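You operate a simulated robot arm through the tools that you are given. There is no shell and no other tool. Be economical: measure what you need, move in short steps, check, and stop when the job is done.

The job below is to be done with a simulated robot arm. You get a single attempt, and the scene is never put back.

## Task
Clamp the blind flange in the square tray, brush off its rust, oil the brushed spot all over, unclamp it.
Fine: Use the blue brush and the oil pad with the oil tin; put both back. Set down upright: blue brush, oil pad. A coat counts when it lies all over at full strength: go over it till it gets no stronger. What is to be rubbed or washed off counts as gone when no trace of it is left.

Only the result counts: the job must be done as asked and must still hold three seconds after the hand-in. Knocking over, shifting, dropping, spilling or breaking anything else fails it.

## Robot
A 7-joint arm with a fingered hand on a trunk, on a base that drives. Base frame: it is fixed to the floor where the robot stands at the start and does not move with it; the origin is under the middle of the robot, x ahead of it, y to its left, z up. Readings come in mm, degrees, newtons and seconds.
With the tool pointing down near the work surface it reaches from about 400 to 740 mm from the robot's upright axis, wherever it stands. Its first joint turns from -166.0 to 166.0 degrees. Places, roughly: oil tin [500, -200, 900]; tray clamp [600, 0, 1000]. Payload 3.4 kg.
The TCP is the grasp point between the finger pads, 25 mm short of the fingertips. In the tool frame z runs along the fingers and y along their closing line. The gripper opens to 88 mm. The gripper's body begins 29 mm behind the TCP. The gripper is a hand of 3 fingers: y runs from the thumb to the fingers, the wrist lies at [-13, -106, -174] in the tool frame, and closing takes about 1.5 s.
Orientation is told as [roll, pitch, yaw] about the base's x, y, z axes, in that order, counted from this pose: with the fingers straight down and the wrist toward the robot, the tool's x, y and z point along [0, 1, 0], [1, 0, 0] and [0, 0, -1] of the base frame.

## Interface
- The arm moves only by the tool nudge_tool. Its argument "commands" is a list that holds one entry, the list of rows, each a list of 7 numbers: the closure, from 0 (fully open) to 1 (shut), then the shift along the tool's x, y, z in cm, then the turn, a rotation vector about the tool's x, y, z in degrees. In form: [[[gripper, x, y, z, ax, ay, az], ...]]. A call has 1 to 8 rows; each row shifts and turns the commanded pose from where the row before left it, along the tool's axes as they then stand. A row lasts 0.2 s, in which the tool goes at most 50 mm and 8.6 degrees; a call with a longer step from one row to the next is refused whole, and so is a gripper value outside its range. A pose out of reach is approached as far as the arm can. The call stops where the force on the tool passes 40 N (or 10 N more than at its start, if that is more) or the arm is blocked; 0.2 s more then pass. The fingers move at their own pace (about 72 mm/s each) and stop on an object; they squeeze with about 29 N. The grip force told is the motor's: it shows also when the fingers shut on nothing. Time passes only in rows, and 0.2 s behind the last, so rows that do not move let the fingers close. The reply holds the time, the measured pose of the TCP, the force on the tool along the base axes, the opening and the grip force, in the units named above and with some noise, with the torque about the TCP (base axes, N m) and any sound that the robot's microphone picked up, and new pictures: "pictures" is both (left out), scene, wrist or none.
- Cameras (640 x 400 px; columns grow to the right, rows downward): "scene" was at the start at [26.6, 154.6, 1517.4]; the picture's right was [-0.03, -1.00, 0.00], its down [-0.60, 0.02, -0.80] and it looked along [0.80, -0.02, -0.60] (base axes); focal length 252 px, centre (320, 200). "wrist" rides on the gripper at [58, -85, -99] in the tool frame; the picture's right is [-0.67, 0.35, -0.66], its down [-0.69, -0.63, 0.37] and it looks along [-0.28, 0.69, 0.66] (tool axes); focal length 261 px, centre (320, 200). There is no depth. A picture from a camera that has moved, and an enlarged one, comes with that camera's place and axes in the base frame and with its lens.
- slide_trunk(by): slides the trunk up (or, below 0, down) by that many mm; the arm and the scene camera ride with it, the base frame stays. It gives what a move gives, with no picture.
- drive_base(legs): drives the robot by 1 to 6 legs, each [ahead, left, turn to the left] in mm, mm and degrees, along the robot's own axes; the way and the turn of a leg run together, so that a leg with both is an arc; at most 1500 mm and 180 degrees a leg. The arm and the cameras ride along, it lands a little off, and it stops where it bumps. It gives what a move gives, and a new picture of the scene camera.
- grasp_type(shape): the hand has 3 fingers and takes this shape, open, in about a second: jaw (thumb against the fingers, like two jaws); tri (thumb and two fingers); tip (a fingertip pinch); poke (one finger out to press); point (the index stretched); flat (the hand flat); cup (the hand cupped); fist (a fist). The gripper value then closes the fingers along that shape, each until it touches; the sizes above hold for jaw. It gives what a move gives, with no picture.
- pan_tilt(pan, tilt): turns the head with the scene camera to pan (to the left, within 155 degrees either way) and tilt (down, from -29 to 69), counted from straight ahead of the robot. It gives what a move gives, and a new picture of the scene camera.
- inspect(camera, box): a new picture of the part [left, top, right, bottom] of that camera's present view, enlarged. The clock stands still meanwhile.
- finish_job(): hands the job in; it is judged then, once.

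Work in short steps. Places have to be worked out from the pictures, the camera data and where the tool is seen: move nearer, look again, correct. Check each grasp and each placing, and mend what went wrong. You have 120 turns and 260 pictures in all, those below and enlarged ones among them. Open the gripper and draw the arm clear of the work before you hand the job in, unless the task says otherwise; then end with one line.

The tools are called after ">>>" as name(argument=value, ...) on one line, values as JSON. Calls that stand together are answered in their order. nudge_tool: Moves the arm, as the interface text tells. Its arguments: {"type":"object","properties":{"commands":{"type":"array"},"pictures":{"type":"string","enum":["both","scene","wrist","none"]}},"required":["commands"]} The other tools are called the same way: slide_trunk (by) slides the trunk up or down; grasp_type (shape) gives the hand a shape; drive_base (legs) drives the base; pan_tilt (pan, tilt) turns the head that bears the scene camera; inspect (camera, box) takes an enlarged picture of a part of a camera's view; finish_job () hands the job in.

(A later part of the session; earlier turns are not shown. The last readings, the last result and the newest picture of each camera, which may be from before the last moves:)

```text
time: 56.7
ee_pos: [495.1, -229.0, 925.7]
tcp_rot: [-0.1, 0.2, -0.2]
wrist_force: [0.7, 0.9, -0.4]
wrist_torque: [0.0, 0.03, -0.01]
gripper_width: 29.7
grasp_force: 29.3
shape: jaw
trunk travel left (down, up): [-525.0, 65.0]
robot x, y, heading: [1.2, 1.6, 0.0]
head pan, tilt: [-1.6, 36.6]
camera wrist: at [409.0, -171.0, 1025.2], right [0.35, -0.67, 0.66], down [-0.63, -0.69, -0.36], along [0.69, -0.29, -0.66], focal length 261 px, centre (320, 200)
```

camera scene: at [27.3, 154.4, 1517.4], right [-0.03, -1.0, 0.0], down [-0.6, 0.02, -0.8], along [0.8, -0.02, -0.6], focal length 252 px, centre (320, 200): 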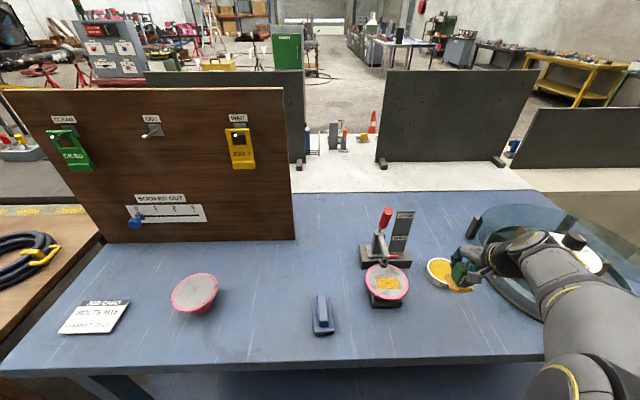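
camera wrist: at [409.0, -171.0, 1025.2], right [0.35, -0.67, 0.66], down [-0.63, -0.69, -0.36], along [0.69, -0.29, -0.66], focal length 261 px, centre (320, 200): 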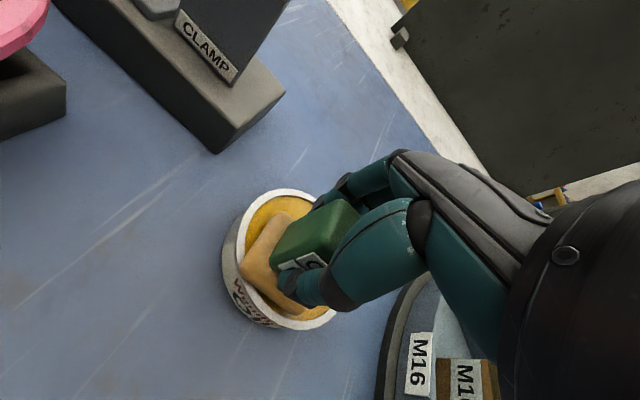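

The pad is inside the rim just over the oil. I press down lightly, then lift again.

>>> nudge_tool(commands=[[[1, 0, 0.1, 0.2, 0, 0, 0], [1, 0, 0, 0.2, 0, 0, 0], [1, 0, 0, 0, 0, 0, 0], [1, 0, 0, 0, 0, 0, 0]]], pictures="none")

>>> inspect(camera="wrist", box=[200, 150, 400, 350])

```text
time: 57.7
ee_pos: [497.0, -228.3, 924.3]
tcp_rot: [-0.1, 0.1, -0.1]
wrist_force: [0.2, 0.2, 0.3]
wrist_torque: [0.01, -0.01, 0.0]
gripper_width: 29.8
grasp_force: 28.8
shape: jaw
trunk travel left (down, up): [-525.0, 65.0]
robot x, y, heading: [3.2, -0.5, 0.0]
head pan, tilt: [-1.6, 36.6]
```

```text
2.00 times, centred on (300, 250) of wrist
camera zoom: at [410.2, -171.2, 1022.1], right [0.35, -0.67, 0.66], down [-0.63, -0.69, -0.36], along [0.69, -0.29, -0.66], focal length 521 px, centre (360, 100)
```

zoom: 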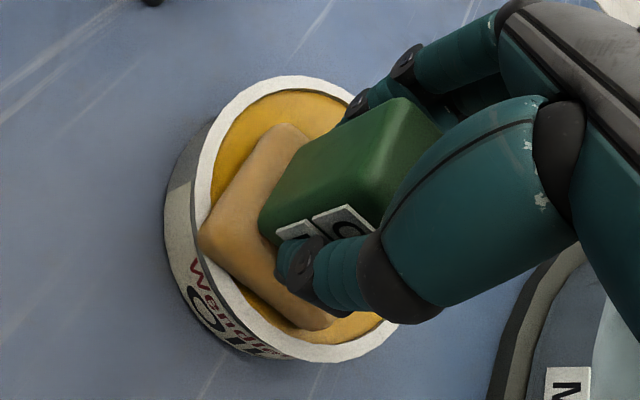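

Almost no force yet. I press 3 mm more.

>>> nudge_tool(commands=[[[1, 0, 0, 0.2, 0, 0, 0], [1, 0, 0, 0.15, 0, 0, 0], [1, 0, 0, 0, 0, 0, 0], [1, 0, 0, 0, 0, 0, 0]]], pictures="none")

>>> inspect(camera="wrist", box=[200, 150, 400, 350])

```text
time: 58.7
ee_pos: [497.3, -228.7, 921.8]
tcp_rot: [-0.2, 0.0, -0.1]
wrist_force: [2.8, -1.5, 20.3]
wrist_torque: [-0.07, -0.07, 0.0]
gripper_width: 30.2
grasp_force: 29.4
shape: jaw
trunk travel left (down, up): [-525.0, 65.0]
robot x, y, heading: [4.0, -1.2, 0.0]
head pan, tilt: [-1.6, 36.6]
```

```text
2.00 times, centred on (300, 250) of wrist
camera zoom: at [409.6, -170.6, 1020.0], right [0.35, -0.67, 0.66], down [-0.63, -0.69, -0.36], along [0.69, -0.29, -0.66], focal length 521 px, centre (360, 100)
```

zoom: 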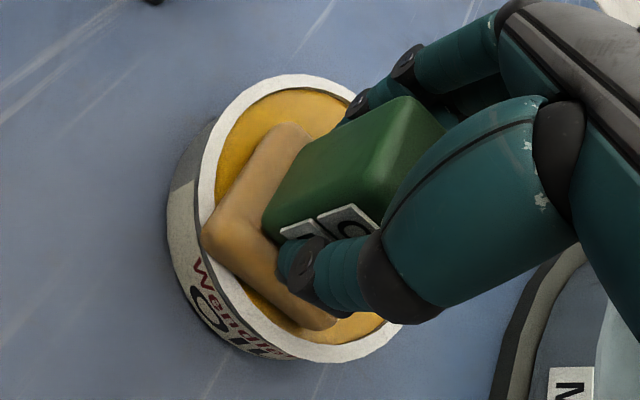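

Pressed with 20 N. I lift and carry back over the flange.

>>> nudge_tool(commands=[[[1, 0, 0, -4, 0, 0, 0], [1, 0, 0, -4.2, 0, 0, 0], [1, 1, -3, 0, 0, 0, 0], [1, 3.5, -2.3, 0, 0, 0, 0], [1, 4.8, 0, 0, 0, 0, 0], [1, 4.8, 0, 0, 0, 0, 0], [1, 4.9, 0, 0.8, 0, 0, 0], [1, 0, 0, 1.0, 0, 0, 0]]], pictures="none")

>>> inspect(camera="scene", box=[330, 230, 450, 330])

>>> inspect(camera="wrist", box=[150, 130, 400, 350])

```text
time: 60.5
ee_pos: [442.4, -37.8, 984.6]
tcp_rot: [0.0, 0.3, -0.1]
wrist_force: [0.1, 0.5, 0.2]
wrist_torque: [-0.02, 0.02, 0.02]
gripper_width: 29.4
grasp_force: 28.9
shape: jaw
trunk travel left (down, up): [-525.0, 65.0]
robot x, y, heading: [0.1, -0.8, -0.4]
head pan, tilt: [-1.6, 36.6]
```

```text
4.00 times, centred on (390, 280) of scene
camera zoom: at [26.8, 154.7, 1517.4], right [-0.03, -1.0, 0.0], down [-0.6, 0.02, -0.8], along [0.8, -0.02, -0.6], focal length 1008 px, centre (40, -120)
```

zoom: 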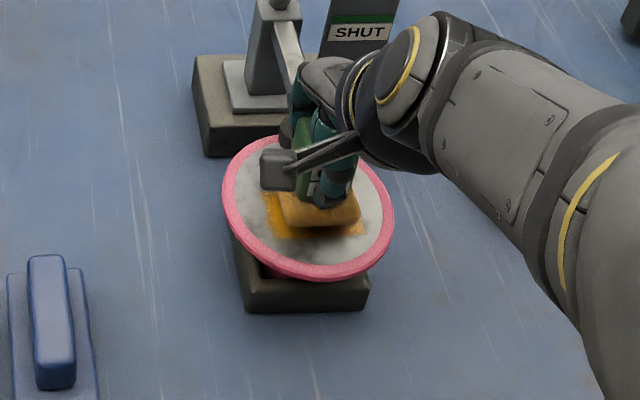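

```text
1.82 times, centred on (275, 240) of wrist
camera zoom: at [356.6, 20.4, 1082.9], right [0.35, -0.67, 0.66], down [-0.63, -0.69, -0.36], along [0.69, -0.29, -0.66], focal length 474 px, centre (402, 127)
```

zoom: 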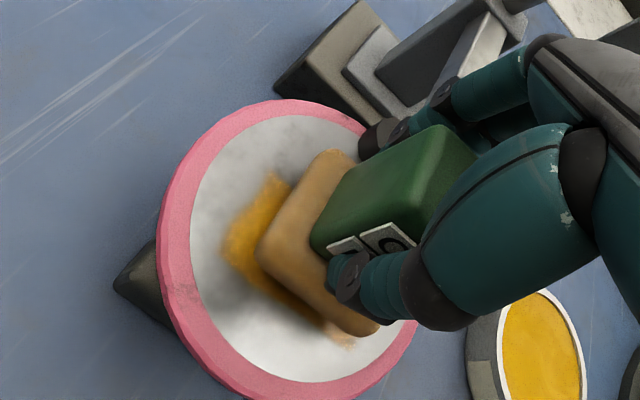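

The effective wipe patch seems only ~25 mm wide, so I need strokes at several x lines (447, 439, 431, 424). Spindle front is at x≈485, so 447 is safe. I lower to contact.

>>> nudge_tool(commands=[[[1, 0, 0.4, 0.6, 0, 0, 0], [1, 0, 0, 0.3, 0, 0, 0], [1, 0, 0, 0.25, 0, 0, 0], [1, 0, 0, 0.1, 0, 0, 0], [1, 0, 0, 0, 0, 0, 0]]], pictures="none")

```text
time: 61.7
ee_pos: [443.9, -38.0, 975.1]
tcp_rot: [-0.2, -0.3, -0.1]
wrist_force: [-26.7, 1.4, 21.4]
wrist_torque: [-0.25, -0.98, -0.17]
gripper_width: 26.5
grasp_force: 29.6
shape: jaw
trunk travel left (down, up): [-525.0, 65.0]
robot x, y, heading: [2.8, 1.3, 0.1]
head pan, tilt: [-1.6, 36.6]
stopped in row 5: the force on the tool passed its limit (the readings are from after the stop); the commanded pose is now the measured one
```

The −27 N in x means a finger touched the clamp's spindle. I lift and back off toward the robot, then look.

>>> nudge_tool(commands=[[[1, 0, -0.6, -0.3, 0, 0, 0], [1, 0, -1, -2, 0, 0, 0], [1, 0, -3, -3, 0, 0, 0], [1, -4.5, -1, 0, 0, 0, 0], [1, -4.5, 0, 0, 0, 0, 0], [1, -4.5, 0, 0, 0, 0, 0]]])

>>> inspect(camera="scene", box=[350, 220, 430, 310])

>>> inspect(camera="wrist", box=[60, 60, 260, 260])

>>> inspect(camera="wrist", box=[220, 170, 380, 330])

```text
time: 63.1
ee_pos: [392.4, -173.9, 1023.1]
tcp_rot: [-0.1, 0.2, -0.1]
wrist_force: [-0.3, 0.5, -0.9]
wrist_torque: [0.02, -0.03, -0.03]
gripper_width: 28.0
grasp_force: 28.6
shape: jaw
trunk travel left (down, up): [-525.0, 65.0]
robot x, y, heading: [-2.8, -2.7, 0.2]
head pan, tilt: [-1.6, 36.6]
camera scene: at [26.9, 154.4, 1517.4], right [-0.03, -1.0, 0.0], down [-0.6, 0.02, -0.8], along [0.8, -0.02, -0.6], focal length 252 px, centre (320, 200)
camera wrist: at [305.6, -116.3, 1121.8], right [0.35, -0.67, 0.66], down [-0.63, -0.69, -0.36], along [0.69, -0.29, -0.66], focal length 261 px, centre (320, 200)
```

scene: 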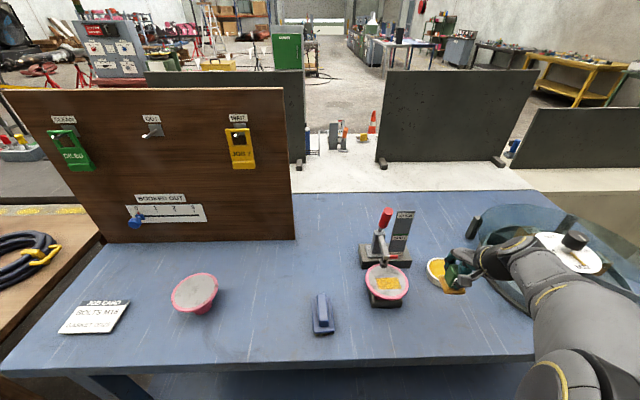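
wrist: 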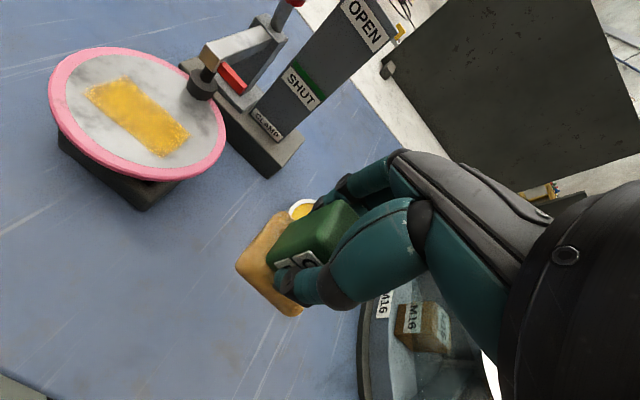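

```text
4.44 times, centred on (390, 265) of scene
camera zoom: at [26.9, 154.4, 1517.4], right [-0.03, -1.0, 0.0], down [-0.6, 0.02, -0.8], along [0.8, -0.02, -0.6], focal length 1120 px, centre (9, -89)
```

zoom: 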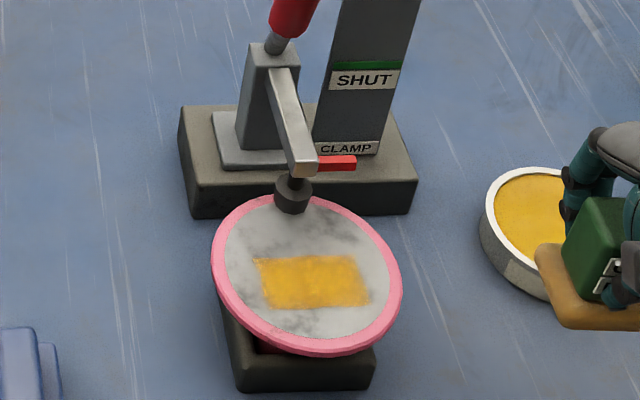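

```text
2.00 times, centred on (160, 160) of wrist
camera zoom: at [305.6, -116.3, 1121.8], right [0.35, -0.67, 0.66], down [-0.63, -0.69, -0.36], along [0.69, -0.29, -0.66], focal length 521 px, centre (640, 280)
```

zoom: 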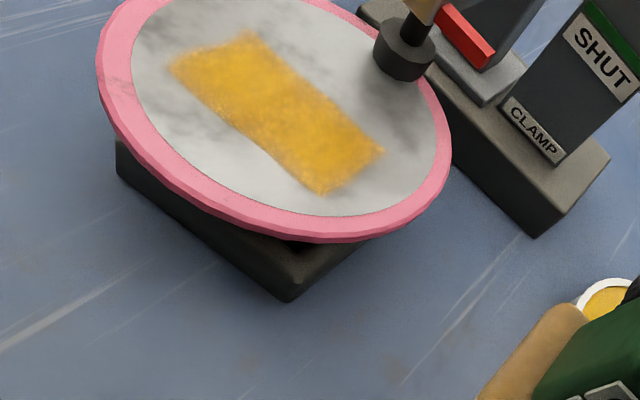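

```text
2.50 times, centred on (300, 250) of wrist
camera zoom: at [305.6, -116.3, 1121.8], right [0.35, -0.67, 0.66], down [-0.63, -0.69, -0.36], along [0.69, -0.29, -0.66], focal length 652 px, centre (370, 75)
```

zoom: 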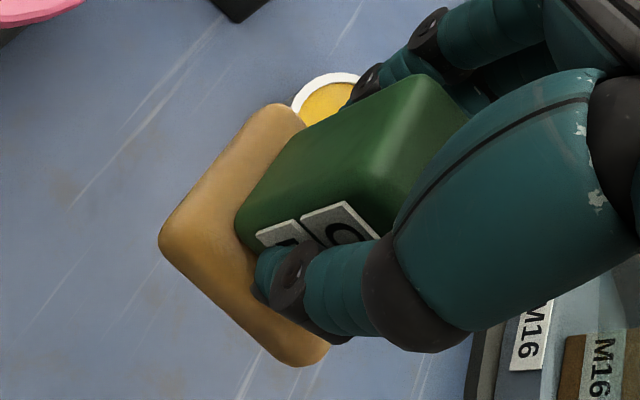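

No harm done; clamp and flange are as before. To get clear of the spindle I turn the hand to yaw 90 so the fingers close along y instead.

>>> nudge_tool(commands=[[[1, 0, 0, 0, 0, 0, -8.5], [1, 0, 0, 0, 0, 0, -8.5], [1, 0, 0, 0, 0, 0, -8.5], [1, 0, 0, 0, 0, 0, -8.5], [1, 0, 0, 0, 0, 0, -8.5], [1, 0, 0, 0, 0, 0, -8.5], [1, 0, 0, 0, 0, 0, -8.5], [1, 0, 0, 0, 0, 0, -8.5]]], pictures="none")

>>> nudge_tool(commands=[[[1, 0, 0, 0, 0, 0, -8.5], [1, 0, 0, 0, 0, 0, -8.5], [1, 0, 0, 0, 0, 0, -5], [1, 0, 4.5, 0, 0, 0, 0], [1, -1.5, 4.5, 0, 0, 0, 0], [1, -3, 3.6, 0, 0, 0, 0], [1, 0, 0, 2, 0, 0, 0], [1, 0, 0, 0, 0, 0, 0]]])

>>> inspect(camera="scene", box=[330, 220, 450, 320])

```text
time: 64.9
ee_pos: [392.0, -173.2, 1025.3]
tcp_rot: [0.0, 0.2, 67.9]
wrist_force: [0.9, -0.3, -0.4]
wrist_torque: [-0.01, 0.0, 0.02]
gripper_width: 27.8
grasp_force: 28.4
shape: jaw
trunk travel left (down, up): [-525.0, 65.0]
robot x, y, heading: [0.4, 2.4, -0.2]
head pan, tilt: [-1.6, 36.6]
```

```text
time: 66.7
ee_pos: [437.0, -45.6, 1005.6]
tcp_rot: [0.1, 0.1, 89.9]
wrist_force: [-0.5, -0.7, -0.1]
wrist_torque: [0.02, 0.03, 0.0]
gripper_width: 28.2
grasp_force: 29.2
shape: jaw
trunk travel left (down, up): [-525.0, 65.0]
robot x, y, heading: [-0.2, 2.3, 0.2]
head pan, tilt: [-1.6, 36.6]
camera scene: at [26.6, 154.6, 1517.4], right [-0.03, -1.0, 0.0], down [-0.6, 0.02, -0.8], along [0.8, -0.02, -0.6], focal length 252 px, centre (320, 200)
camera wrist: at [377.4, -131.6, 1103.6], right [0.67, 0.35, 0.65], down [0.68, -0.63, -0.37], along [0.29, 0.69, -0.66], focal length 261 px, centre (320, 200)
```

scene: 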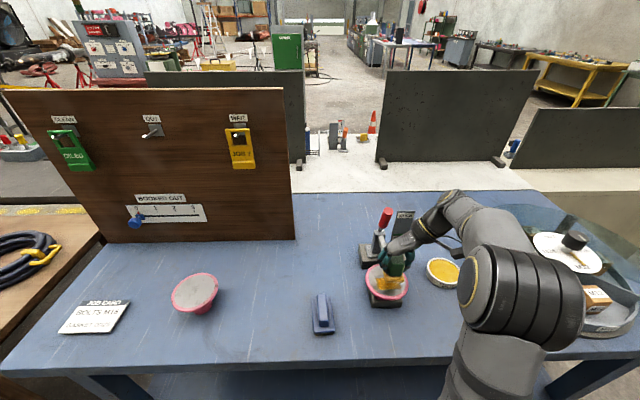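
wrist: 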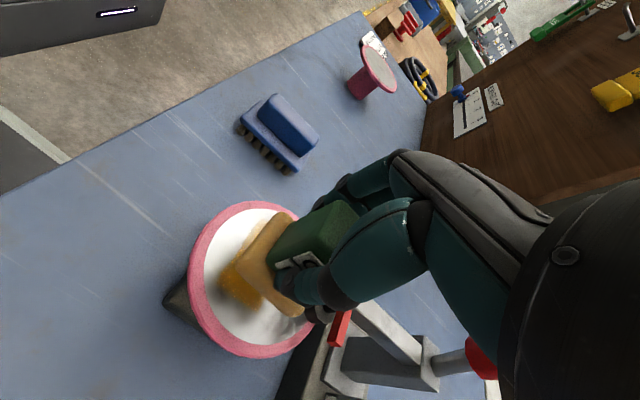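

```text
4.00 times, centred on (390, 270) of scene
camera zoom: at [26.6, 154.6, 1517.4], right [-0.03, -1.0, 0.0], down [-0.6, 0.02, -0.8], along [0.8, -0.02, -0.6], focal length 1008 px, centre (40, -80)
```

zoom: 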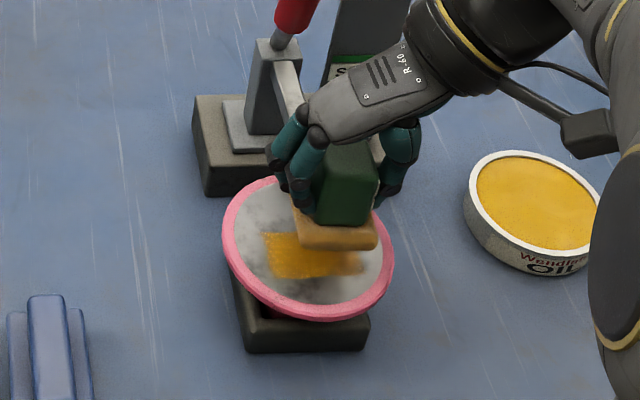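

Fingers are now beside, not before, the spindle. I lower to contact.

>>> nudge_tool(commands=[[[1, 0, 0.6, 1.4, 0, 0, 0], [1, 0, 0, 1.0, 0, 0, 0], [1, 0, 0, 0.4, 0, 0, 0], [1, 0, 0, 0.3, 0, 0, 0], [1, 0, 0, 0.2, 0, 0, 0], [1, 0, 0, 0, 0, 0, 0]]], pictures="none")

```text
time: 68.1
ee_pos: [437.5, -41.6, 974.5]
tcp_rot: [-0.1, 0.1, 89.9]
wrist_force: [2.3, -0.1, 20.1]
wrist_torque: [-0.04, -0.03, -0.01]
gripper_width: 28.9
grasp_force: 28.9
shape: jaw
trunk travel left (down, up): [-525.0, 65.0]
robot x, y, heading: [0.5, 3.7, -0.1]
head pan, tilt: [-1.6, 36.6]
```

Firm contact (20 N), no side force. I wipe along y at x≈446, then ≈442.

>>> nudge_tool(commands=[[[1, -0.9, 1.2, 0, 0, 0, 0], [1, 0, 1.5, 0, 0, 0, 0], [1, 0, -1.6, 0, 0, 0, 0], [1, 0, -1.6, 0, 0, 0, 0], [1, 0, -1.6, 0, 0, 0, 0], [1, 0.4, 1.6, 0, 0, 0, 0], [1, 0, 1.6, 0, 0, 0, 0], [1, 0, 1.5, 0, 0, 0, 0]]], pictures="none")

>>> inspect(camera="scene", box=[330, 220, 450, 320])

```text
time: 69.9
ee_pos: [440.6, -15.2, 972.0]
tcp_rot: [0.1, 0.1, 89.9]
wrist_force: [-1.7, -2.9, 12.7]
wrist_torque: [-0.11, 0.01, -0.02]
gripper_width: 30.0
grasp_force: 29.6
shape: jaw
trunk travel left (down, up): [-525.0, 65.0]
robot x, y, heading: [1.4, -2.3, 0.3]
head pan, tilt: [-1.6, 36.6]
```

```text
4.00 times, centred on (390, 270) of scene
camera zoom: at [25.5, 154.3, 1517.4], right [-0.03, -1.0, 0.0], down [-0.59, 0.02, -0.8], along [0.8, -0.02, -0.6], focal length 1008 px, centre (40, -80)
```

zoom: 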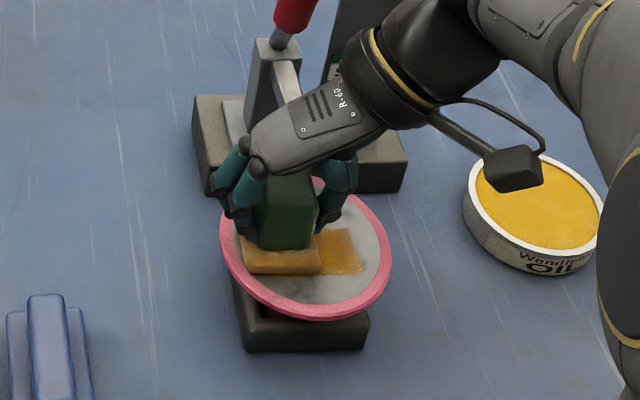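

Coat is broader now. I continue with strokes at x≈436 and ≈430, pressing 1 mm more.

>>> nudge_tool(commands=[[[1, 0.5, -1.6, 0.1, 0, 0, 0], [1, 0, -1.6, 0, 0, 0, 0], [1, 0, -1.6, 0, 0, 0, 0], [1, 0.6, 0, 0, 0, 0, 0], [1, 0, 1.6, 0, 0, 0, 0], [1, 0, 1.6, 0, 0, 0, 0], [1, 0, 1.6, 0, 0, 0, 0], [1, 0.5, 0, 0, 0, 0, 0]]], pictures="none")

>>> nudge_tool(commands=[[[1, 0, -1.6, 0, 0, 0, 0], [1, 0, -1.6, 0, 0, 0, 0], [1, 0, -1.6, 0, 0, 0, 0], [1, -0.8, 1.6, 0, 0, 0, 0], [1, 0, 1.6, 0, 0, 0, 0], [1, 0, 1.6, 0, 0, 0, 0], [1, -0.8, -1.6, 0, 0, 0, 0], [1, 0, -1.6, 0, 0, 0, 0]]], pictures="none")

>>> nudge_tool(commands=[[[1, 0, 0, -3, 0, 0, 0], [1, 2, 0, -2, 0, 0, 0], [1, 2, -4.0, 0, 0, 0, 0], [1, 1, -4.5, 0, 0, 0, 0], [1, 0, -4.8, 0, 0, 0, 0], [1, 0, 0, 0, 0, 0, 0]]])

>>> inspect(camera="scene", box=[350, 250, 430, 310])

```text
time: 71.7
ee_pos: [426.2, -14.5, 971.2]
tcp_rot: [0.0, 0.1, 89.9]
wrist_force: [3.6, -2.7, 20.4]
wrist_torque: [-0.14, -0.1, -0.02]
gripper_width: 30.0
grasp_force: 28.8
shape: jaw
trunk travel left (down, up): [-525.0, 65.0]
robot x, y, heading: [0.9, 0.2, -0.2]
head pan, tilt: [-1.6, 36.6]
```

```text
time: 73.5
ee_pos: [441.4, -45.0, 971.4]
tcp_rot: [0.1, 0.1, 90.0]
wrist_force: [-0.9, 4.4, 13.6]
wrist_torque: [0.17, 0.0, 0.03]
gripper_width: 29.9
grasp_force: 28.9
shape: jaw
trunk travel left (down, up): [-525.0, 65.0]
robot x, y, heading: [-2.0, -0.9, -0.3]
head pan, tilt: [-1.6, 36.6]
```

```text
time: 74.9
ee_pos: [390.3, -178.1, 1021.0]
tcp_rot: [0.0, 0.2, 89.9]
wrist_force: [-0.3, 0.1, -0.5]
wrist_torque: [-0.02, 0.01, -0.01]
gripper_width: 29.8
grasp_force: 29.7
shape: jaw
trunk travel left (down, up): [-525.0, 65.0]
robot x, y, heading: [-2.6, 0.9, 0.1]
head pan, tilt: [-1.6, 36.6]
camera scene: at [26.7, 154.5, 1517.4], right [-0.03, -1.0, 0.0], down [-0.6, 0.02, -0.8], along [0.8, -0.02, -0.6], focal length 252 px, centre (320, 200)
camera wrist: at [331.3, -264.0, 1120.1], right [0.67, 0.35, 0.65], down [0.68, -0.63, -0.37], along [0.29, 0.69, -0.66], focal length 261 px, centre (320, 200)
```

scene: 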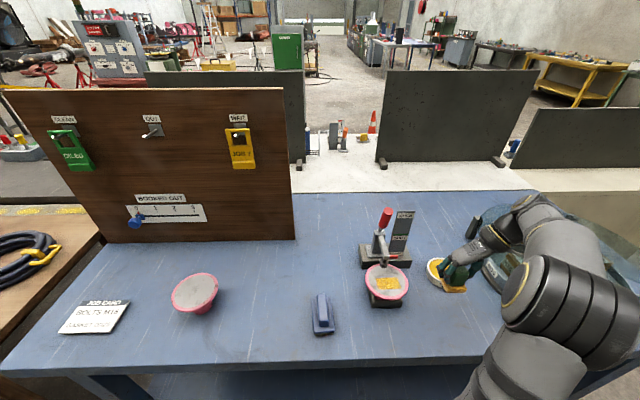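
wrist: 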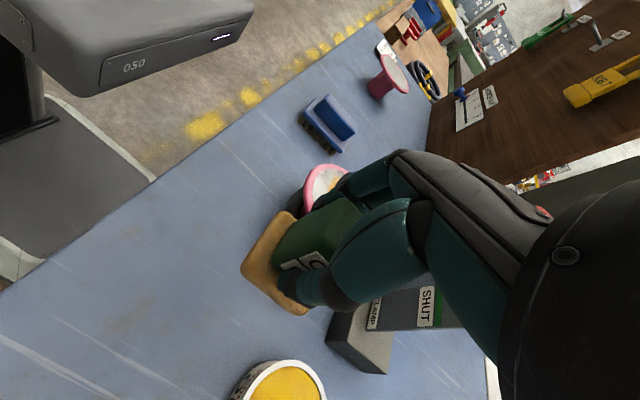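

```text
6.67 times, centred on (390, 280) of scene
camera zoom: at [26.7, 154.5, 1517.4], right [-0.03, -1.0, 0.0], down [-0.6, 0.02, -0.8], along [0.8, -0.02, -0.6], focal length 1680 px, centre (-147, -333)
```

zoom: 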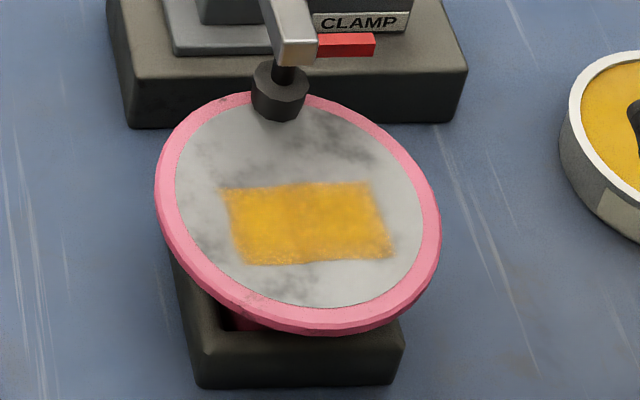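

The coat's outline has not changed at all: it appears bound to the brushed patch, and now fuller. I zoom closer to judge evenness.

>>> inspect(camera="scene", box=[370, 270, 415, 298])

```text
14.22 times, centred on (392, 284) of scene
camera zoom: at [26.7, 154.5, 1517.4], right [-0.03, -1.0, 0.0], down [-0.6, 0.02, -0.8], along [0.8, -0.02, -0.6], focal length 3584 px, centre (-711, -995)
```

zoom: 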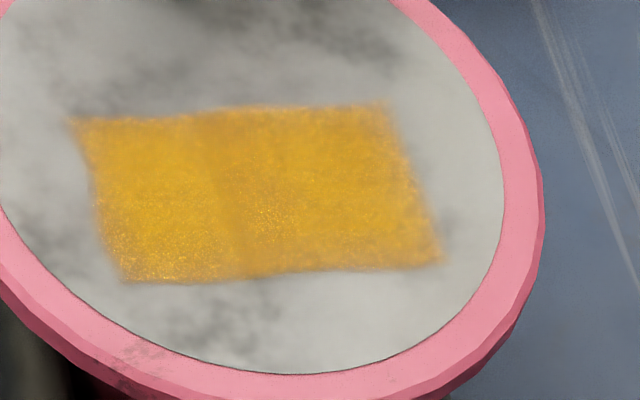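

Nearly uniform. To make sure of full strength I dip once more and go over it again; yaw 0 is enough since the pad reaches beyond the patch. I turn back first.

>>> nudge_tool(commands=[[[1, 0, 0, 0, 0, 0, 8.5], [1, 0, 0, 0, 0, 0, 8.5], [1, 0, 0, 0, 0, 0, 8.5], [1, 0, 0, 0, 0, 0, 8.5], [1, 0, 0, 0, 0, 0, 8.5], [1, 0, 0, 0, 0, 0, 8.5], [1, 0, 0, 0, 0, 0, 8.5], [1, 0, 0, 0, 0, 0, 8.5]]], pictures="none")

>>> nudge_tool(commands=[[[1, 0, 0, 0, 0, 0, 8.5], [1, 0, 0, 0, 0, 0, 8.5], [1, 0, 0, 0, 0, 0, 5], [1, -2.5, 4, 0, 0, 0, 0], [1, -2.5, 4, 0, 0, 0, 0], [1, 0, 2.8, 2, 0, 0, 0], [1, 0, 0, 4.3, 0, 0, 0], [1, 0, 0, 2.5, 0, 0, 0]]])

>>> inspect(camera="wrist", box=[200, 150, 400, 350])

```text
time: 76.7
ee_pos: [391.4, -179.3, 1022.0]
tcp_rot: [0.0, 0.0, 21.8]
wrist_force: [0.2, -0.6, 0.3]
wrist_torque: [-0.01, -0.03, 0.01]
gripper_width: 29.6
grasp_force: 28.8
shape: jaw
trunk travel left (down, up): [-525.0, 65.0]
robot x, y, heading: [-0.8, -1.2, -0.1]
head pan, tilt: [-1.6, 36.6]
```

```text
time: 78.5
ee_pos: [497.9, -228.8, 933.3]
tcp_rot: [-0.2, 0.1, -0.2]
wrist_force: [1.0, -0.2, -0.2]
wrist_torque: [0.0, 0.03, 0.02]
gripper_width: 29.5
grasp_force: 28.9
shape: jaw
trunk travel left (down, up): [-525.0, 65.0]
robot x, y, heading: [-2.0, -2.1, -0.0]
head pan, tilt: [-1.6, 36.6]
camera scene: at [26.7, 154.4, 1517.4], right [-0.03, -1.0, 0.0], down [-0.6, 0.02, -0.8], along [0.8, -0.02, -0.6], focal length 252 px, centre (320, 200)
camera wrist: at [410.9, -171.6, 1031.8], right [0.35, -0.67, 0.66], down [-0.63, -0.69, -0.36], along [0.69, -0.29, -0.66], focal length 261 px, centre (320, 200)
```

scene: 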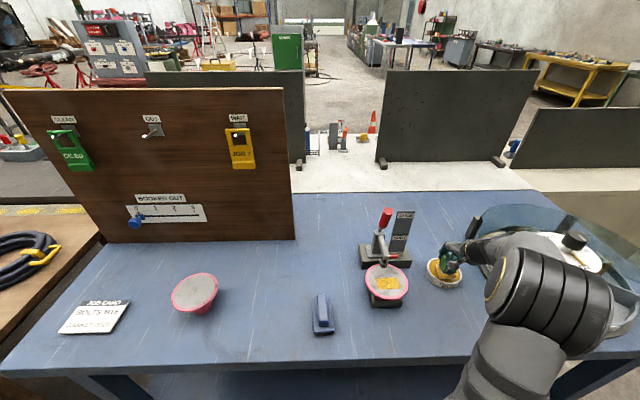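
wrist: 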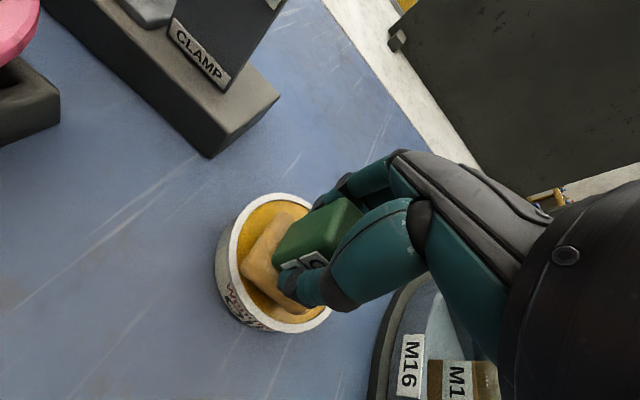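

```text
2.00 times, centred on (300, 250) of wrist
camera zoom: at [410.9, -171.6, 1031.8], right [0.35, -0.67, 0.66], down [-0.63, -0.69, -0.36], along [0.69, -0.29, -0.66], focal length 521 px, centre (360, 100)
```

zoom: 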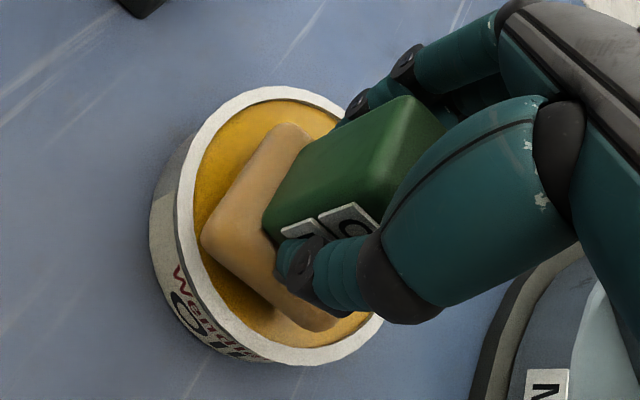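

Centred above the oil. I lower stepwise to contact near z≈920.

>>> nudge_tool(commands=[[[1, 0, 0, 0.5, 0, 0, 0], [1, 0, 0, 0.4, 0, 0, 0], [1, 0, 0, 0.25, 0, 0, 0], [1, 0, 0, 0.2, 0, 0, 0], [1, 0, 0, 0, 0, 0, 0]]], pictures="none")

```text
time: 79.7
ee_pos: [500.2, -230.6, 921.3]
tcp_rot: [-0.2, 0.0, -0.2]
wrist_force: [0.4, 0.3, 5.3]
wrist_torque: [-0.03, -0.06, 0.02]
gripper_width: 29.8
grasp_force: 29.0
shape: jaw
trunk travel left (down, up): [-525.0, 65.0]
robot x, y, heading: [-0.6, -1.3, -0.1]
head pan, tilt: [-1.6, 36.6]
```

Contact (5 N). I press 1 mm more for a moment, then lift and carry back over the flange at x≈436.

>>> nudge_tool(commands=[[[1, 0, 0, 0.12, 0, 0, 0], [1, 0, 0, 0, 0, 0, 0], [1, 0, 0, -4, 0, 0, 0], [1, 0, 0, -4.2, 0, 0, 0], [1, 0, -4, 0, 0, 0, 0], [1, 3.5, -2.4, 0, 0, 0, 0], [1, 4.7, 0, 0, 0, 0, 0], [1, 4.7, 0, 0, 0, 0, 0]]], pictures="none")

>>> nudge_tool(commands=[[[1, 4.5, 0, 0, 0, 0, 0], [1, 1.8, 0, 1.2, 0, 0, 0], [1, 0, 0, 1.0, 0, 0, 0], [1, 0, 0, 0.5, 0, 0, 0], [1, 0, 0, 0, 0, 0, 0]]], pictures="none")

>>> inspect(camera="scene", box=[330, 220, 450, 320])

```text
time: 81.5
ee_pos: [435.4, -102.8, 996.8]
tcp_rot: [-0.1, 0.1, -0.1]
wrist_force: [-0.7, -0.3, -0.5]
wrist_torque: [-0.02, 0.05, 0.01]
gripper_width: 29.9
grasp_force: 29.4
shape: jaw
trunk travel left (down, up): [-525.0, 65.0]
robot x, y, heading: [-2.8, 0.2, 0.0]
head pan, tilt: [-1.6, 36.6]
```

```text
time: 82.7
ee_pos: [436.6, -37.9, 972.5]
tcp_rot: [-0.1, 0.0, -0.1]
wrist_force: [-0.5, 0.1, 2.4]
wrist_torque: [0.01, -0.08, -0.01]
gripper_width: 29.8
grasp_force: 28.8
shape: jaw
trunk travel left (down, up): [-525.0, 65.0]
robot x, y, heading: [-0.4, 1.3, 0.1]
head pan, tilt: [-1.6, 36.6]
```

```text
4.00 times, centred on (390, 270) of scene
camera zoom: at [26.4, 154.7, 1517.5], right [-0.03, -1.0, 0.0], down [-0.6, 0.02, -0.8], along [0.8, -0.02, -0.6], focal length 1008 px, centre (40, -80)
```

zoom: 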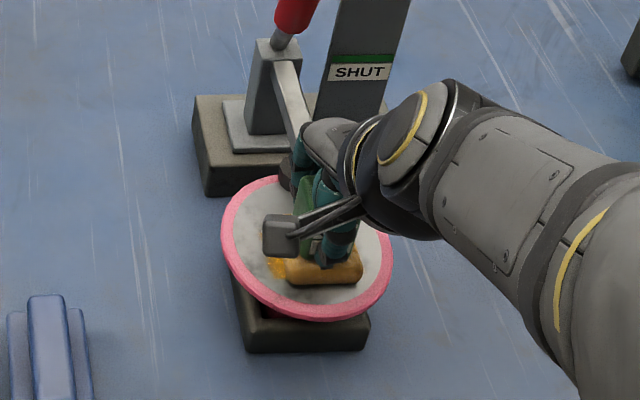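

Just touching. I press ~1.5 mm and wipe long strokes covering the whole patch (y −12…−70).

>>> nudge_tool(commands=[[[1, 1.3, 0, 0.15, 0, 0, 0], [1, 1.3, 0, 0, 0, 0, 0], [1, -1.9, -0.4, 0, 0, 0, 0], [1, -1.9, 0, 0, 0, 0, 0], [1, -1.9, 0, 0, 0, 0, 0], [1, 0, -0.5, 0, 0, 0, 0], [1, 1.9, 0, 0, 0, 0, 0], [1, 1.9, 0, 0, 0, 0, 0]]], pictures="none")

>>> nudge_tool(commands=[[[1, 1.9, 0, 0.05, 0, 0, 0], [1, 0, 0.7, 0, 0, 0, 0], [1, -1.9, 0, 0, 0, 0, 0], [1, -1.9, 0, 0, 0, 0, 0], [1, -1.9, 0, 0, 0, 0, 0], [1, 1.9, -1.2, 0, 0, 0, 0], [1, 1.9, 0, 0, 0, 0, 0], [1, 1.9, 0, 0, 0, 0, 0]]], pictures="none")

>>> nudge_tool(commands=[[[1, -1.9, 0.9, 0, 0, 0, 0], [1, -1.9, 0, 0, 0, 0, 0], [1, -1.9, 0, 0, 0, 0, 0], [1, 0, 0, -3, 0, 0, 0], [1, 0, -2, -2, 0, 0, 0], [1, -4, -2, 0, 0, 0, 0], [1, -4.8, 0, 0, 0, 0, 0], [1, -4.8, 0, 0, 0, 0, 0]]])

>>> inspect(camera="scene", box=[370, 270, 415, 298])

>>> inspect(camera="wrist", box=[70, 50, 200, 170])

```text
time: 84.5
ee_pos: [425.9, -33.1, 970.7]
tcp_rot: [0.0, 0.0, -0.1]
wrist_force: [-0.4, -4.7, 13.8]
wrist_torque: [-0.07, -0.06, -0.01]
gripper_width: 29.7
grasp_force: 29.0
shape: jaw
trunk travel left (down, up): [-525.0, 65.0]
robot x, y, heading: [0.3, 0.4, 0.0]
head pan, tilt: [-1.6, 36.6]
```

```text
time: 86.3
ee_pos: [421.5, -13.5, 970.7]
tcp_rot: [-0.1, 0.0, -0.2]
wrist_force: [-1.0, -3.6, 12.6]
wrist_torque: [-0.09, -0.05, -0.01]
gripper_width: 29.5
grasp_force: 29.2
shape: jaw
trunk travel left (down, up): [-525.0, 65.0]
robot x, y, heading: [-5.0, -0.4, -0.0]
head pan, tilt: [-1.6, 36.6]
```

```text
time: 88.1
ee_pos: [388.9, -204.8, 1020.2]
tcp_rot: [0.0, 0.1, 0.0]
wrist_force: [-0.2, 0.0, -0.3]
wrist_torque: [0.02, 0.02, -0.02]
gripper_width: 30.0
grasp_force: 28.9
shape: jaw
trunk travel left (down, up): [-525.0, 65.0]
robot x, y, heading: [0.4, 2.1, -0.3]
head pan, tilt: [-1.6, 36.6]
camera scene: at [27.1, 154.3, 1517.4], right [-0.03, -1.0, 0.0], down [-0.6, 0.02, -0.8], along [0.8, -0.02, -0.6], focal length 252 px, centre (320, 200)
camera wrist: at [302.9, -146.8, 1118.9], right [0.35, -0.67, 0.66], down [-0.63, -0.68, -0.36], along [0.69, -0.29, -0.66], focal length 261 px, centre (320, 200)
```

scene: 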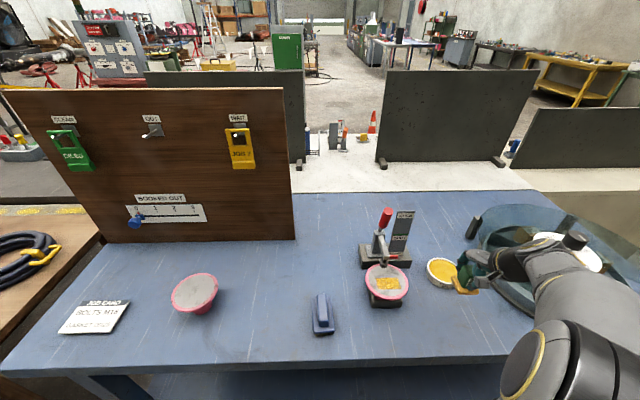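
wrist: 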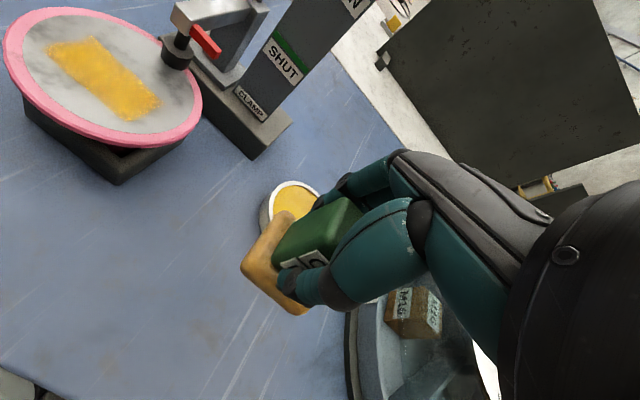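

```text
14.22 times, centred on (392, 284) of scene
camera zoom: at [27.1, 154.3, 1517.4], right [-0.03, -1.0, 0.0], down [-0.6, 0.02, -0.8], along [0.8, -0.02, -0.6], focal length 3584 px, centre (-711, -995)
```

zoom: 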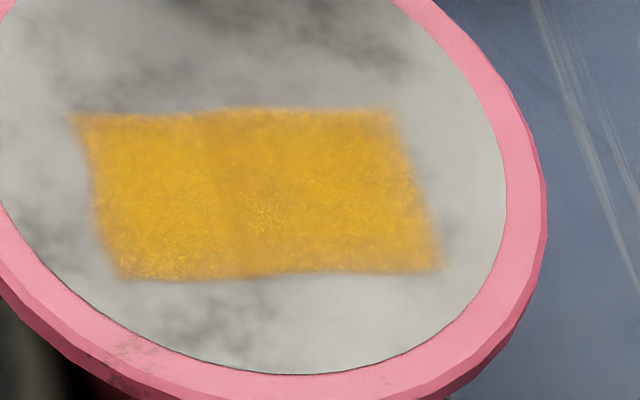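

```text
3.33 times, centred on (135, 110) of wrist
camera zoom: at [302.9, -146.8, 1118.9], right [0.35, -0.67, 0.66], down [-0.63, -0.68, -0.36], along [0.69, -0.29, -0.66], focal length 869 px, centre (937, 500)
```

zoom: 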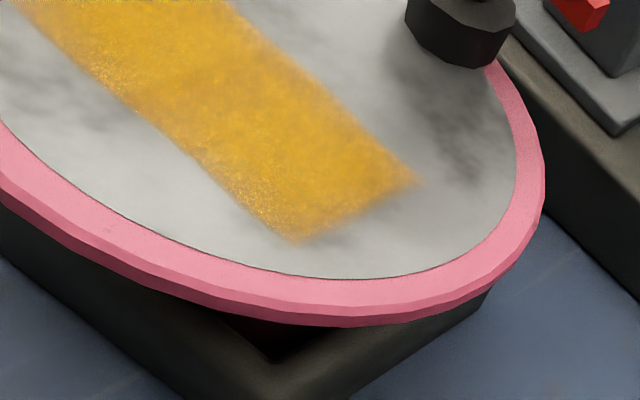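

The coat is unchanged by the last pass, so it is at full strength. I put the pad back at (358,-229): down to ~z 905 first.

>>> nudge_tool(commands=[[[1, -2.4, -3.1, 0, 0, 0, 0], [1, 0, 0, 4.5, 0, 0, 0], [1, 0, 0, 4.5, 0, 0, 0], [1, 0, 0, 2.3, 0, 0, 0], [1, 0, 0, 0, 0, 0, 0]]], pictures="none")

>>> nudge_tool(commands=[[[1, 0, 0, 0.5, 0, 0, 0], [1, 0, 0, 0.3, 0, 0, 0], [1, 0, 0, 0.3, 0, 0, 0], [1, 0, 0, 0.2, 0, 0, 0], [1, 0, 0, 0, 0, 0, 0]]], pictures="none")

>>> inspect(camera="scene", box=[415, 250, 505, 340])

```text
time: 89.3
ee_pos: [360.1, -228.2, 908.2]
tcp_rot: [-0.1, 0.1, -0.1]
wrist_force: [0.7, 0.2, 0.2]
wrist_torque: [0.01, -0.06, -0.03]
gripper_width: 29.5
grasp_force: 28.3
shape: jaw
trunk travel left (down, up): [-525.0, 65.0]
robot x, y, heading: [2.7, 2.2, 0.0]
head pan, tilt: [-1.6, 36.6]
```

```text
time: 90.5
ee_pos: [360.0, -228.3, 895.9]
tcp_rot: [-0.3, 0.1, -0.1]
wrist_force: [0.7, -0.4, -0.1]
wrist_torque: [-0.01, 0.04, 0.01]
gripper_width: 29.7
grasp_force: 29.3
shape: jaw
trunk travel left (down, up): [-525.0, 65.0]
robot x, y, heading: [-3.8, -0.9, 0.1]
head pan, tilt: [-1.6, 36.6]
```

```text
4.44 times, centred on (460, 295) of scene
camera zoom: at [26.7, 154.6, 1517.4], right [-0.03, -1.0, 0.0], down [-0.6, 0.02, -0.8], along [0.8, -0.02, -0.6], focal length 1120 px, centre (-302, -222)
```

zoom: 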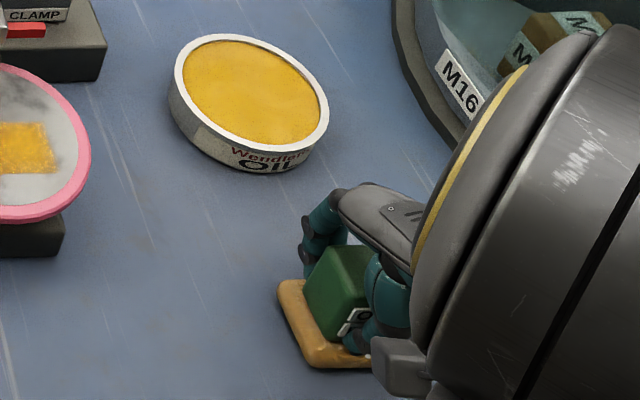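

Not quite down yet. I lower 1–2 mm at a time until contact.

>>> nudge_tool(commands=[[[1, 0, 0, 0.15, 0, 0, 0], [1, 0, 0, 0.15, 0, 0, 0], [1, 0, 0, 0, 0, 0, 0]]], pictures="none")

```text
time: 91.3
ee_pos: [360.5, -227.9, 893.1]
tcp_rot: [-0.2, 0.0, -0.1]
wrist_force: [1.5, 0.0, 8.0]
wrist_torque: [-0.01, -0.05, 0.0]
gripper_width: 29.6
grasp_force: 28.9
shape: jaw
trunk travel left (down, up): [-525.0, 65.0]
robot x, y, heading: [3.1, 1.9, 0.0]
head pan, tilt: [-1.6, 36.6]
```

Contact with 8 N. I open and rise straight up.

>>> nudge_tool(commands=[[[0.6, 0, 0, 0, 0, 0, 0], [0.3, 0, 0, 0, 0, 0, 0], [0, 0, 0, 0, 0, 0, 0], [0, 0, 0, -3, 0, 0, 0], [0, 0, 0, -5, 0, 0, 0], [0, 0, 0, -5, 0, 0, 0], [0, 0, 0, -5, 0, 0, 0], [0, 0, 4, 0, 0, 0, 0]]])

>>> inspect(camera="scene", box=[415, 250, 505, 340])

```text
time: 93.1
ee_pos: [403.3, -227.9, 1070.8]
tcp_rot: [0.0, 0.1, -0.1]
wrist_force: [-0.3, 0.2, -0.3]
wrist_torque: [0.0, -0.02, -0.01]
gripper_width: 87.8
grasp_force: 0.0
shape: jaw
trunk travel left (down, up): [-525.0, 65.0]
robot x, y, heading: [3.3, 4.8, 0.3]
head pan, tilt: [-1.6, 36.6]
camera scene: at [27.2, 154.6, 1517.4], right [-0.03, -1.0, 0.0], down [-0.6, 0.02, -0.8], along [0.8, -0.02, -0.6], focal length 252 px, centre (320, 200)
camera wrist: at [316.2, -170.4, 1169.9], right [0.35, -0.67, 0.66], down [-0.63, -0.68, -0.36], along [0.69, -0.29, -0.66], focal length 261 px, centre (320, 200)
```

scene: 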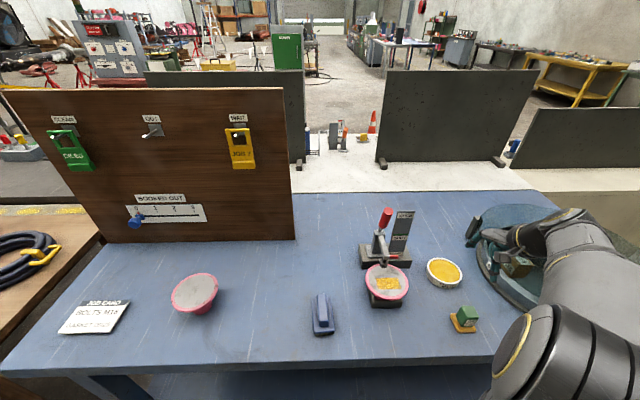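
wrist: 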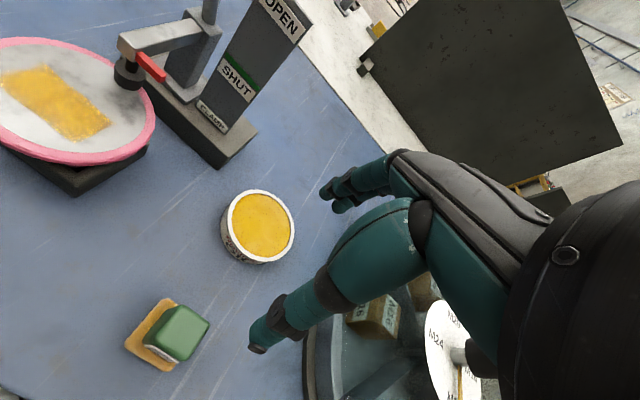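

```text
4.44 times, centred on (460, 295) of scene
camera zoom: at [27.2, 154.6, 1517.4], right [-0.03, -1.0, 0.0], down [-0.6, 0.02, -0.8], along [0.8, -0.02, -0.6], focal length 1120 px, centre (-302, -222)
```

zoom: 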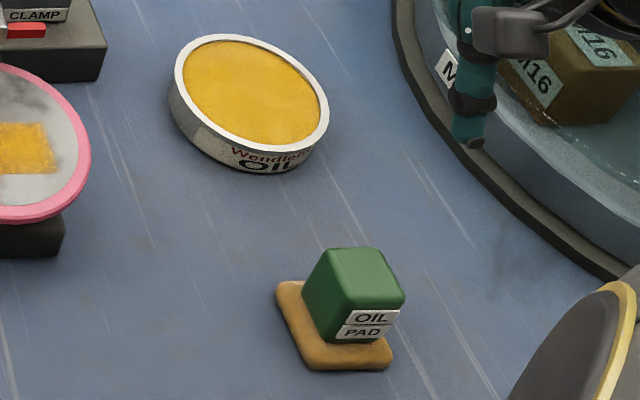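

Pad is back upright. Now unclamp: I rise and move above the handle (now leaning toward the robot, top near x≈555).

>>> nudge_tool(commands=[[[0, 0, 0, -4.5, 0, 0, 0], [0, 0, 0, -4.5, 0, 0, 0], [0, 0, 0, -3, 0, 0, 0], [0, 3.5, 3, 0, 0, 0, 0], [0, 3.8, 3, 0, 0, 0, 0], [0, 3.9, 3, 0, 0, 0, 0], [0, 3.9, 3, 0, 0, 0, 0], [0, 3.9, 3, 0, 0, 0, 0]]])

>>> inspect(camera="scene", box=[320, 160, 460, 270])

```text
time: 94.9
ee_pos: [549.7, -38.4, 1190.4]
tcp_rot: [-0.2, 0.2, -0.1]
wrist_force: [0.5, 0.6, -0.7]
wrist_torque: [0.01, -0.01, 0.0]
gripper_width: 87.6
grasp_force: 0.0
shape: jaw
trunk travel left (down, up): [-525.0, 65.0]
robot x, y, heading: [-0.1, -0.1, -0.0]
head pan, tilt: [-1.6, 36.6]
camera scene: at [27.2, 155.0, 1517.3], right [-0.03, -1.0, 0.0], down [-0.6, 0.02, -0.8], along [0.8, -0.02, -0.6], focal length 252 px, centre (320, 200)
camera wrist: at [464.7, 19.6, 1288.9], right [0.35, -0.67, 0.66], down [-0.63, -0.69, -0.36], along [0.69, -0.29, -0.66], focal length 261 px, centre (320, 200)
```

scene: 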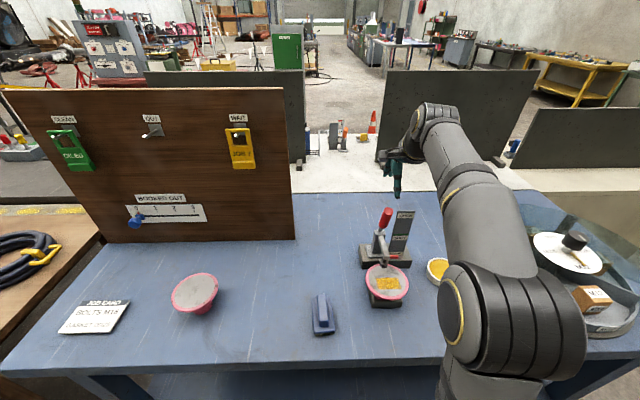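
wrist: 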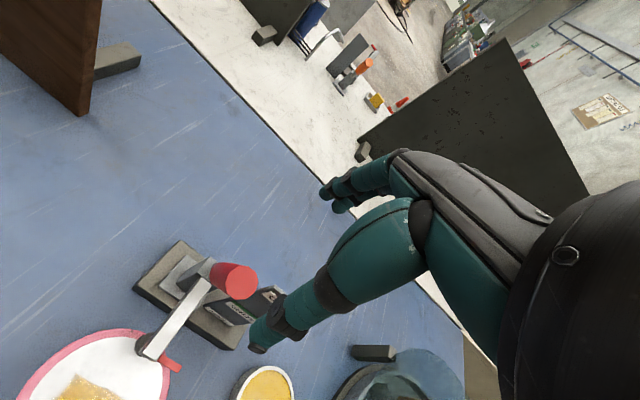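

```text
3.64 times, centred on (390, 215) of scene
camera zoom: at [27.2, 155.0, 1517.3], right [-0.03, -1.0, 0.0], down [-0.6, 0.02, -0.8], along [0.8, -0.02, -0.6], focal length 916 px, centre (66, 146)
```

zoom: 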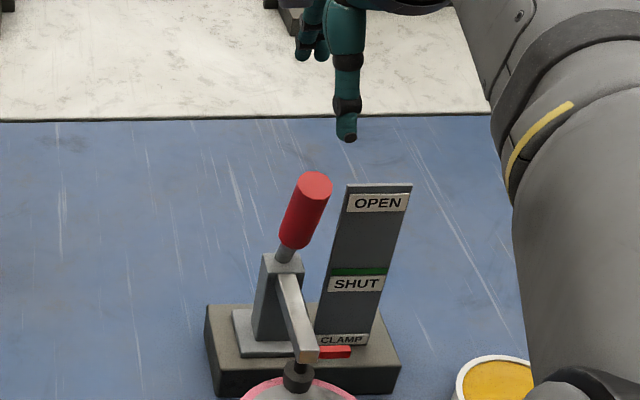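

Handle top is at about (540,-38,1095). Straddling it from here works: I lower ~105 mm to z≈1085.

>>> nudge_tool(commands=[[[0, 0, -0.4, 4, 0, 0, 0], [0, 0, 0, 4, 0, 0, 0], [0, 0, 0, 2.5, 0, 0, 0], [0, 0, 0, 0, 0, 0, 0]]])

>>> inspect(camera="scene", box=[320, 160, 460, 270])

```text
time: 95.9
ee_pos: [546.3, -38.5, 1086.1]
tcp_rot: [-0.1, 0.0, -0.2]
wrist_force: [-0.6, -0.2, 0.4]
wrist_torque: [-0.01, 0.0, -0.04]
gripper_width: 87.7
grasp_force: 0.1
shape: jaw
trunk travel left (down, up): [-525.0, 65.0]
robot x, y, heading: [0.0, 0.2, 0.0]
head pan, tilt: [-1.6, 36.6]
camera scene: at [26.7, 154.7, 1517.4], right [-0.03, -1.0, 0.0], down [-0.6, 0.02, -0.8], along [0.8, -0.02, -0.6], focal length 252 px, centre (320, 200)
camera wrist: at [460.2, 19.0, 1184.8], right [0.35, -0.67, 0.66], down [-0.63, -0.69, -0.36], along [0.69, -0.29, -0.66], focal length 261 px, centre (320, 200)
```

scene: 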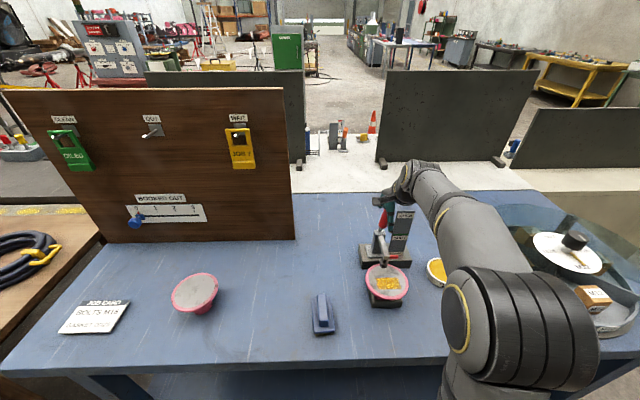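
wrist: 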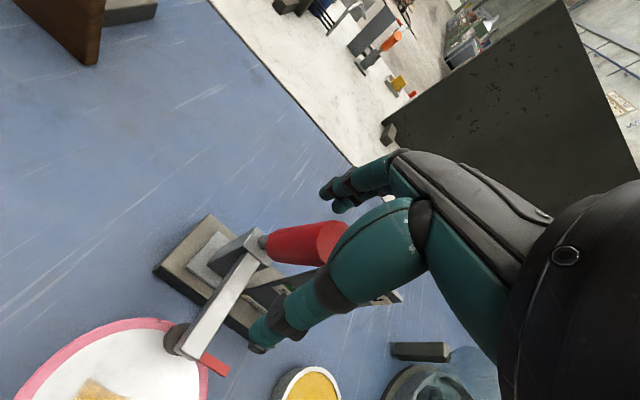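

```text
3.64 times, centred on (390, 215) of scene
camera zoom: at [26.7, 154.7, 1517.4], right [-0.03, -1.0, 0.0], down [-0.6, 0.02, -0.8], along [0.8, -0.02, -0.6], focal length 916 px, centre (66, 146)
```

zoom: 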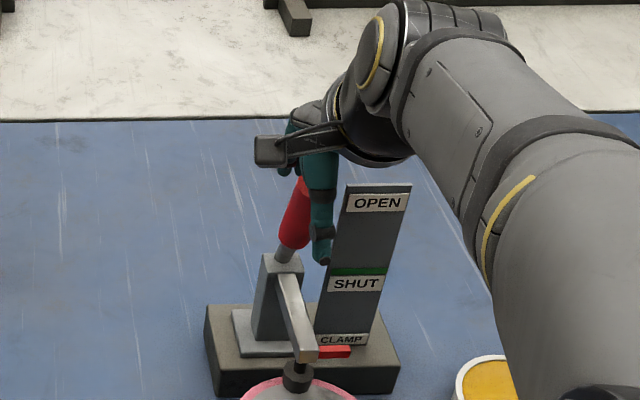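

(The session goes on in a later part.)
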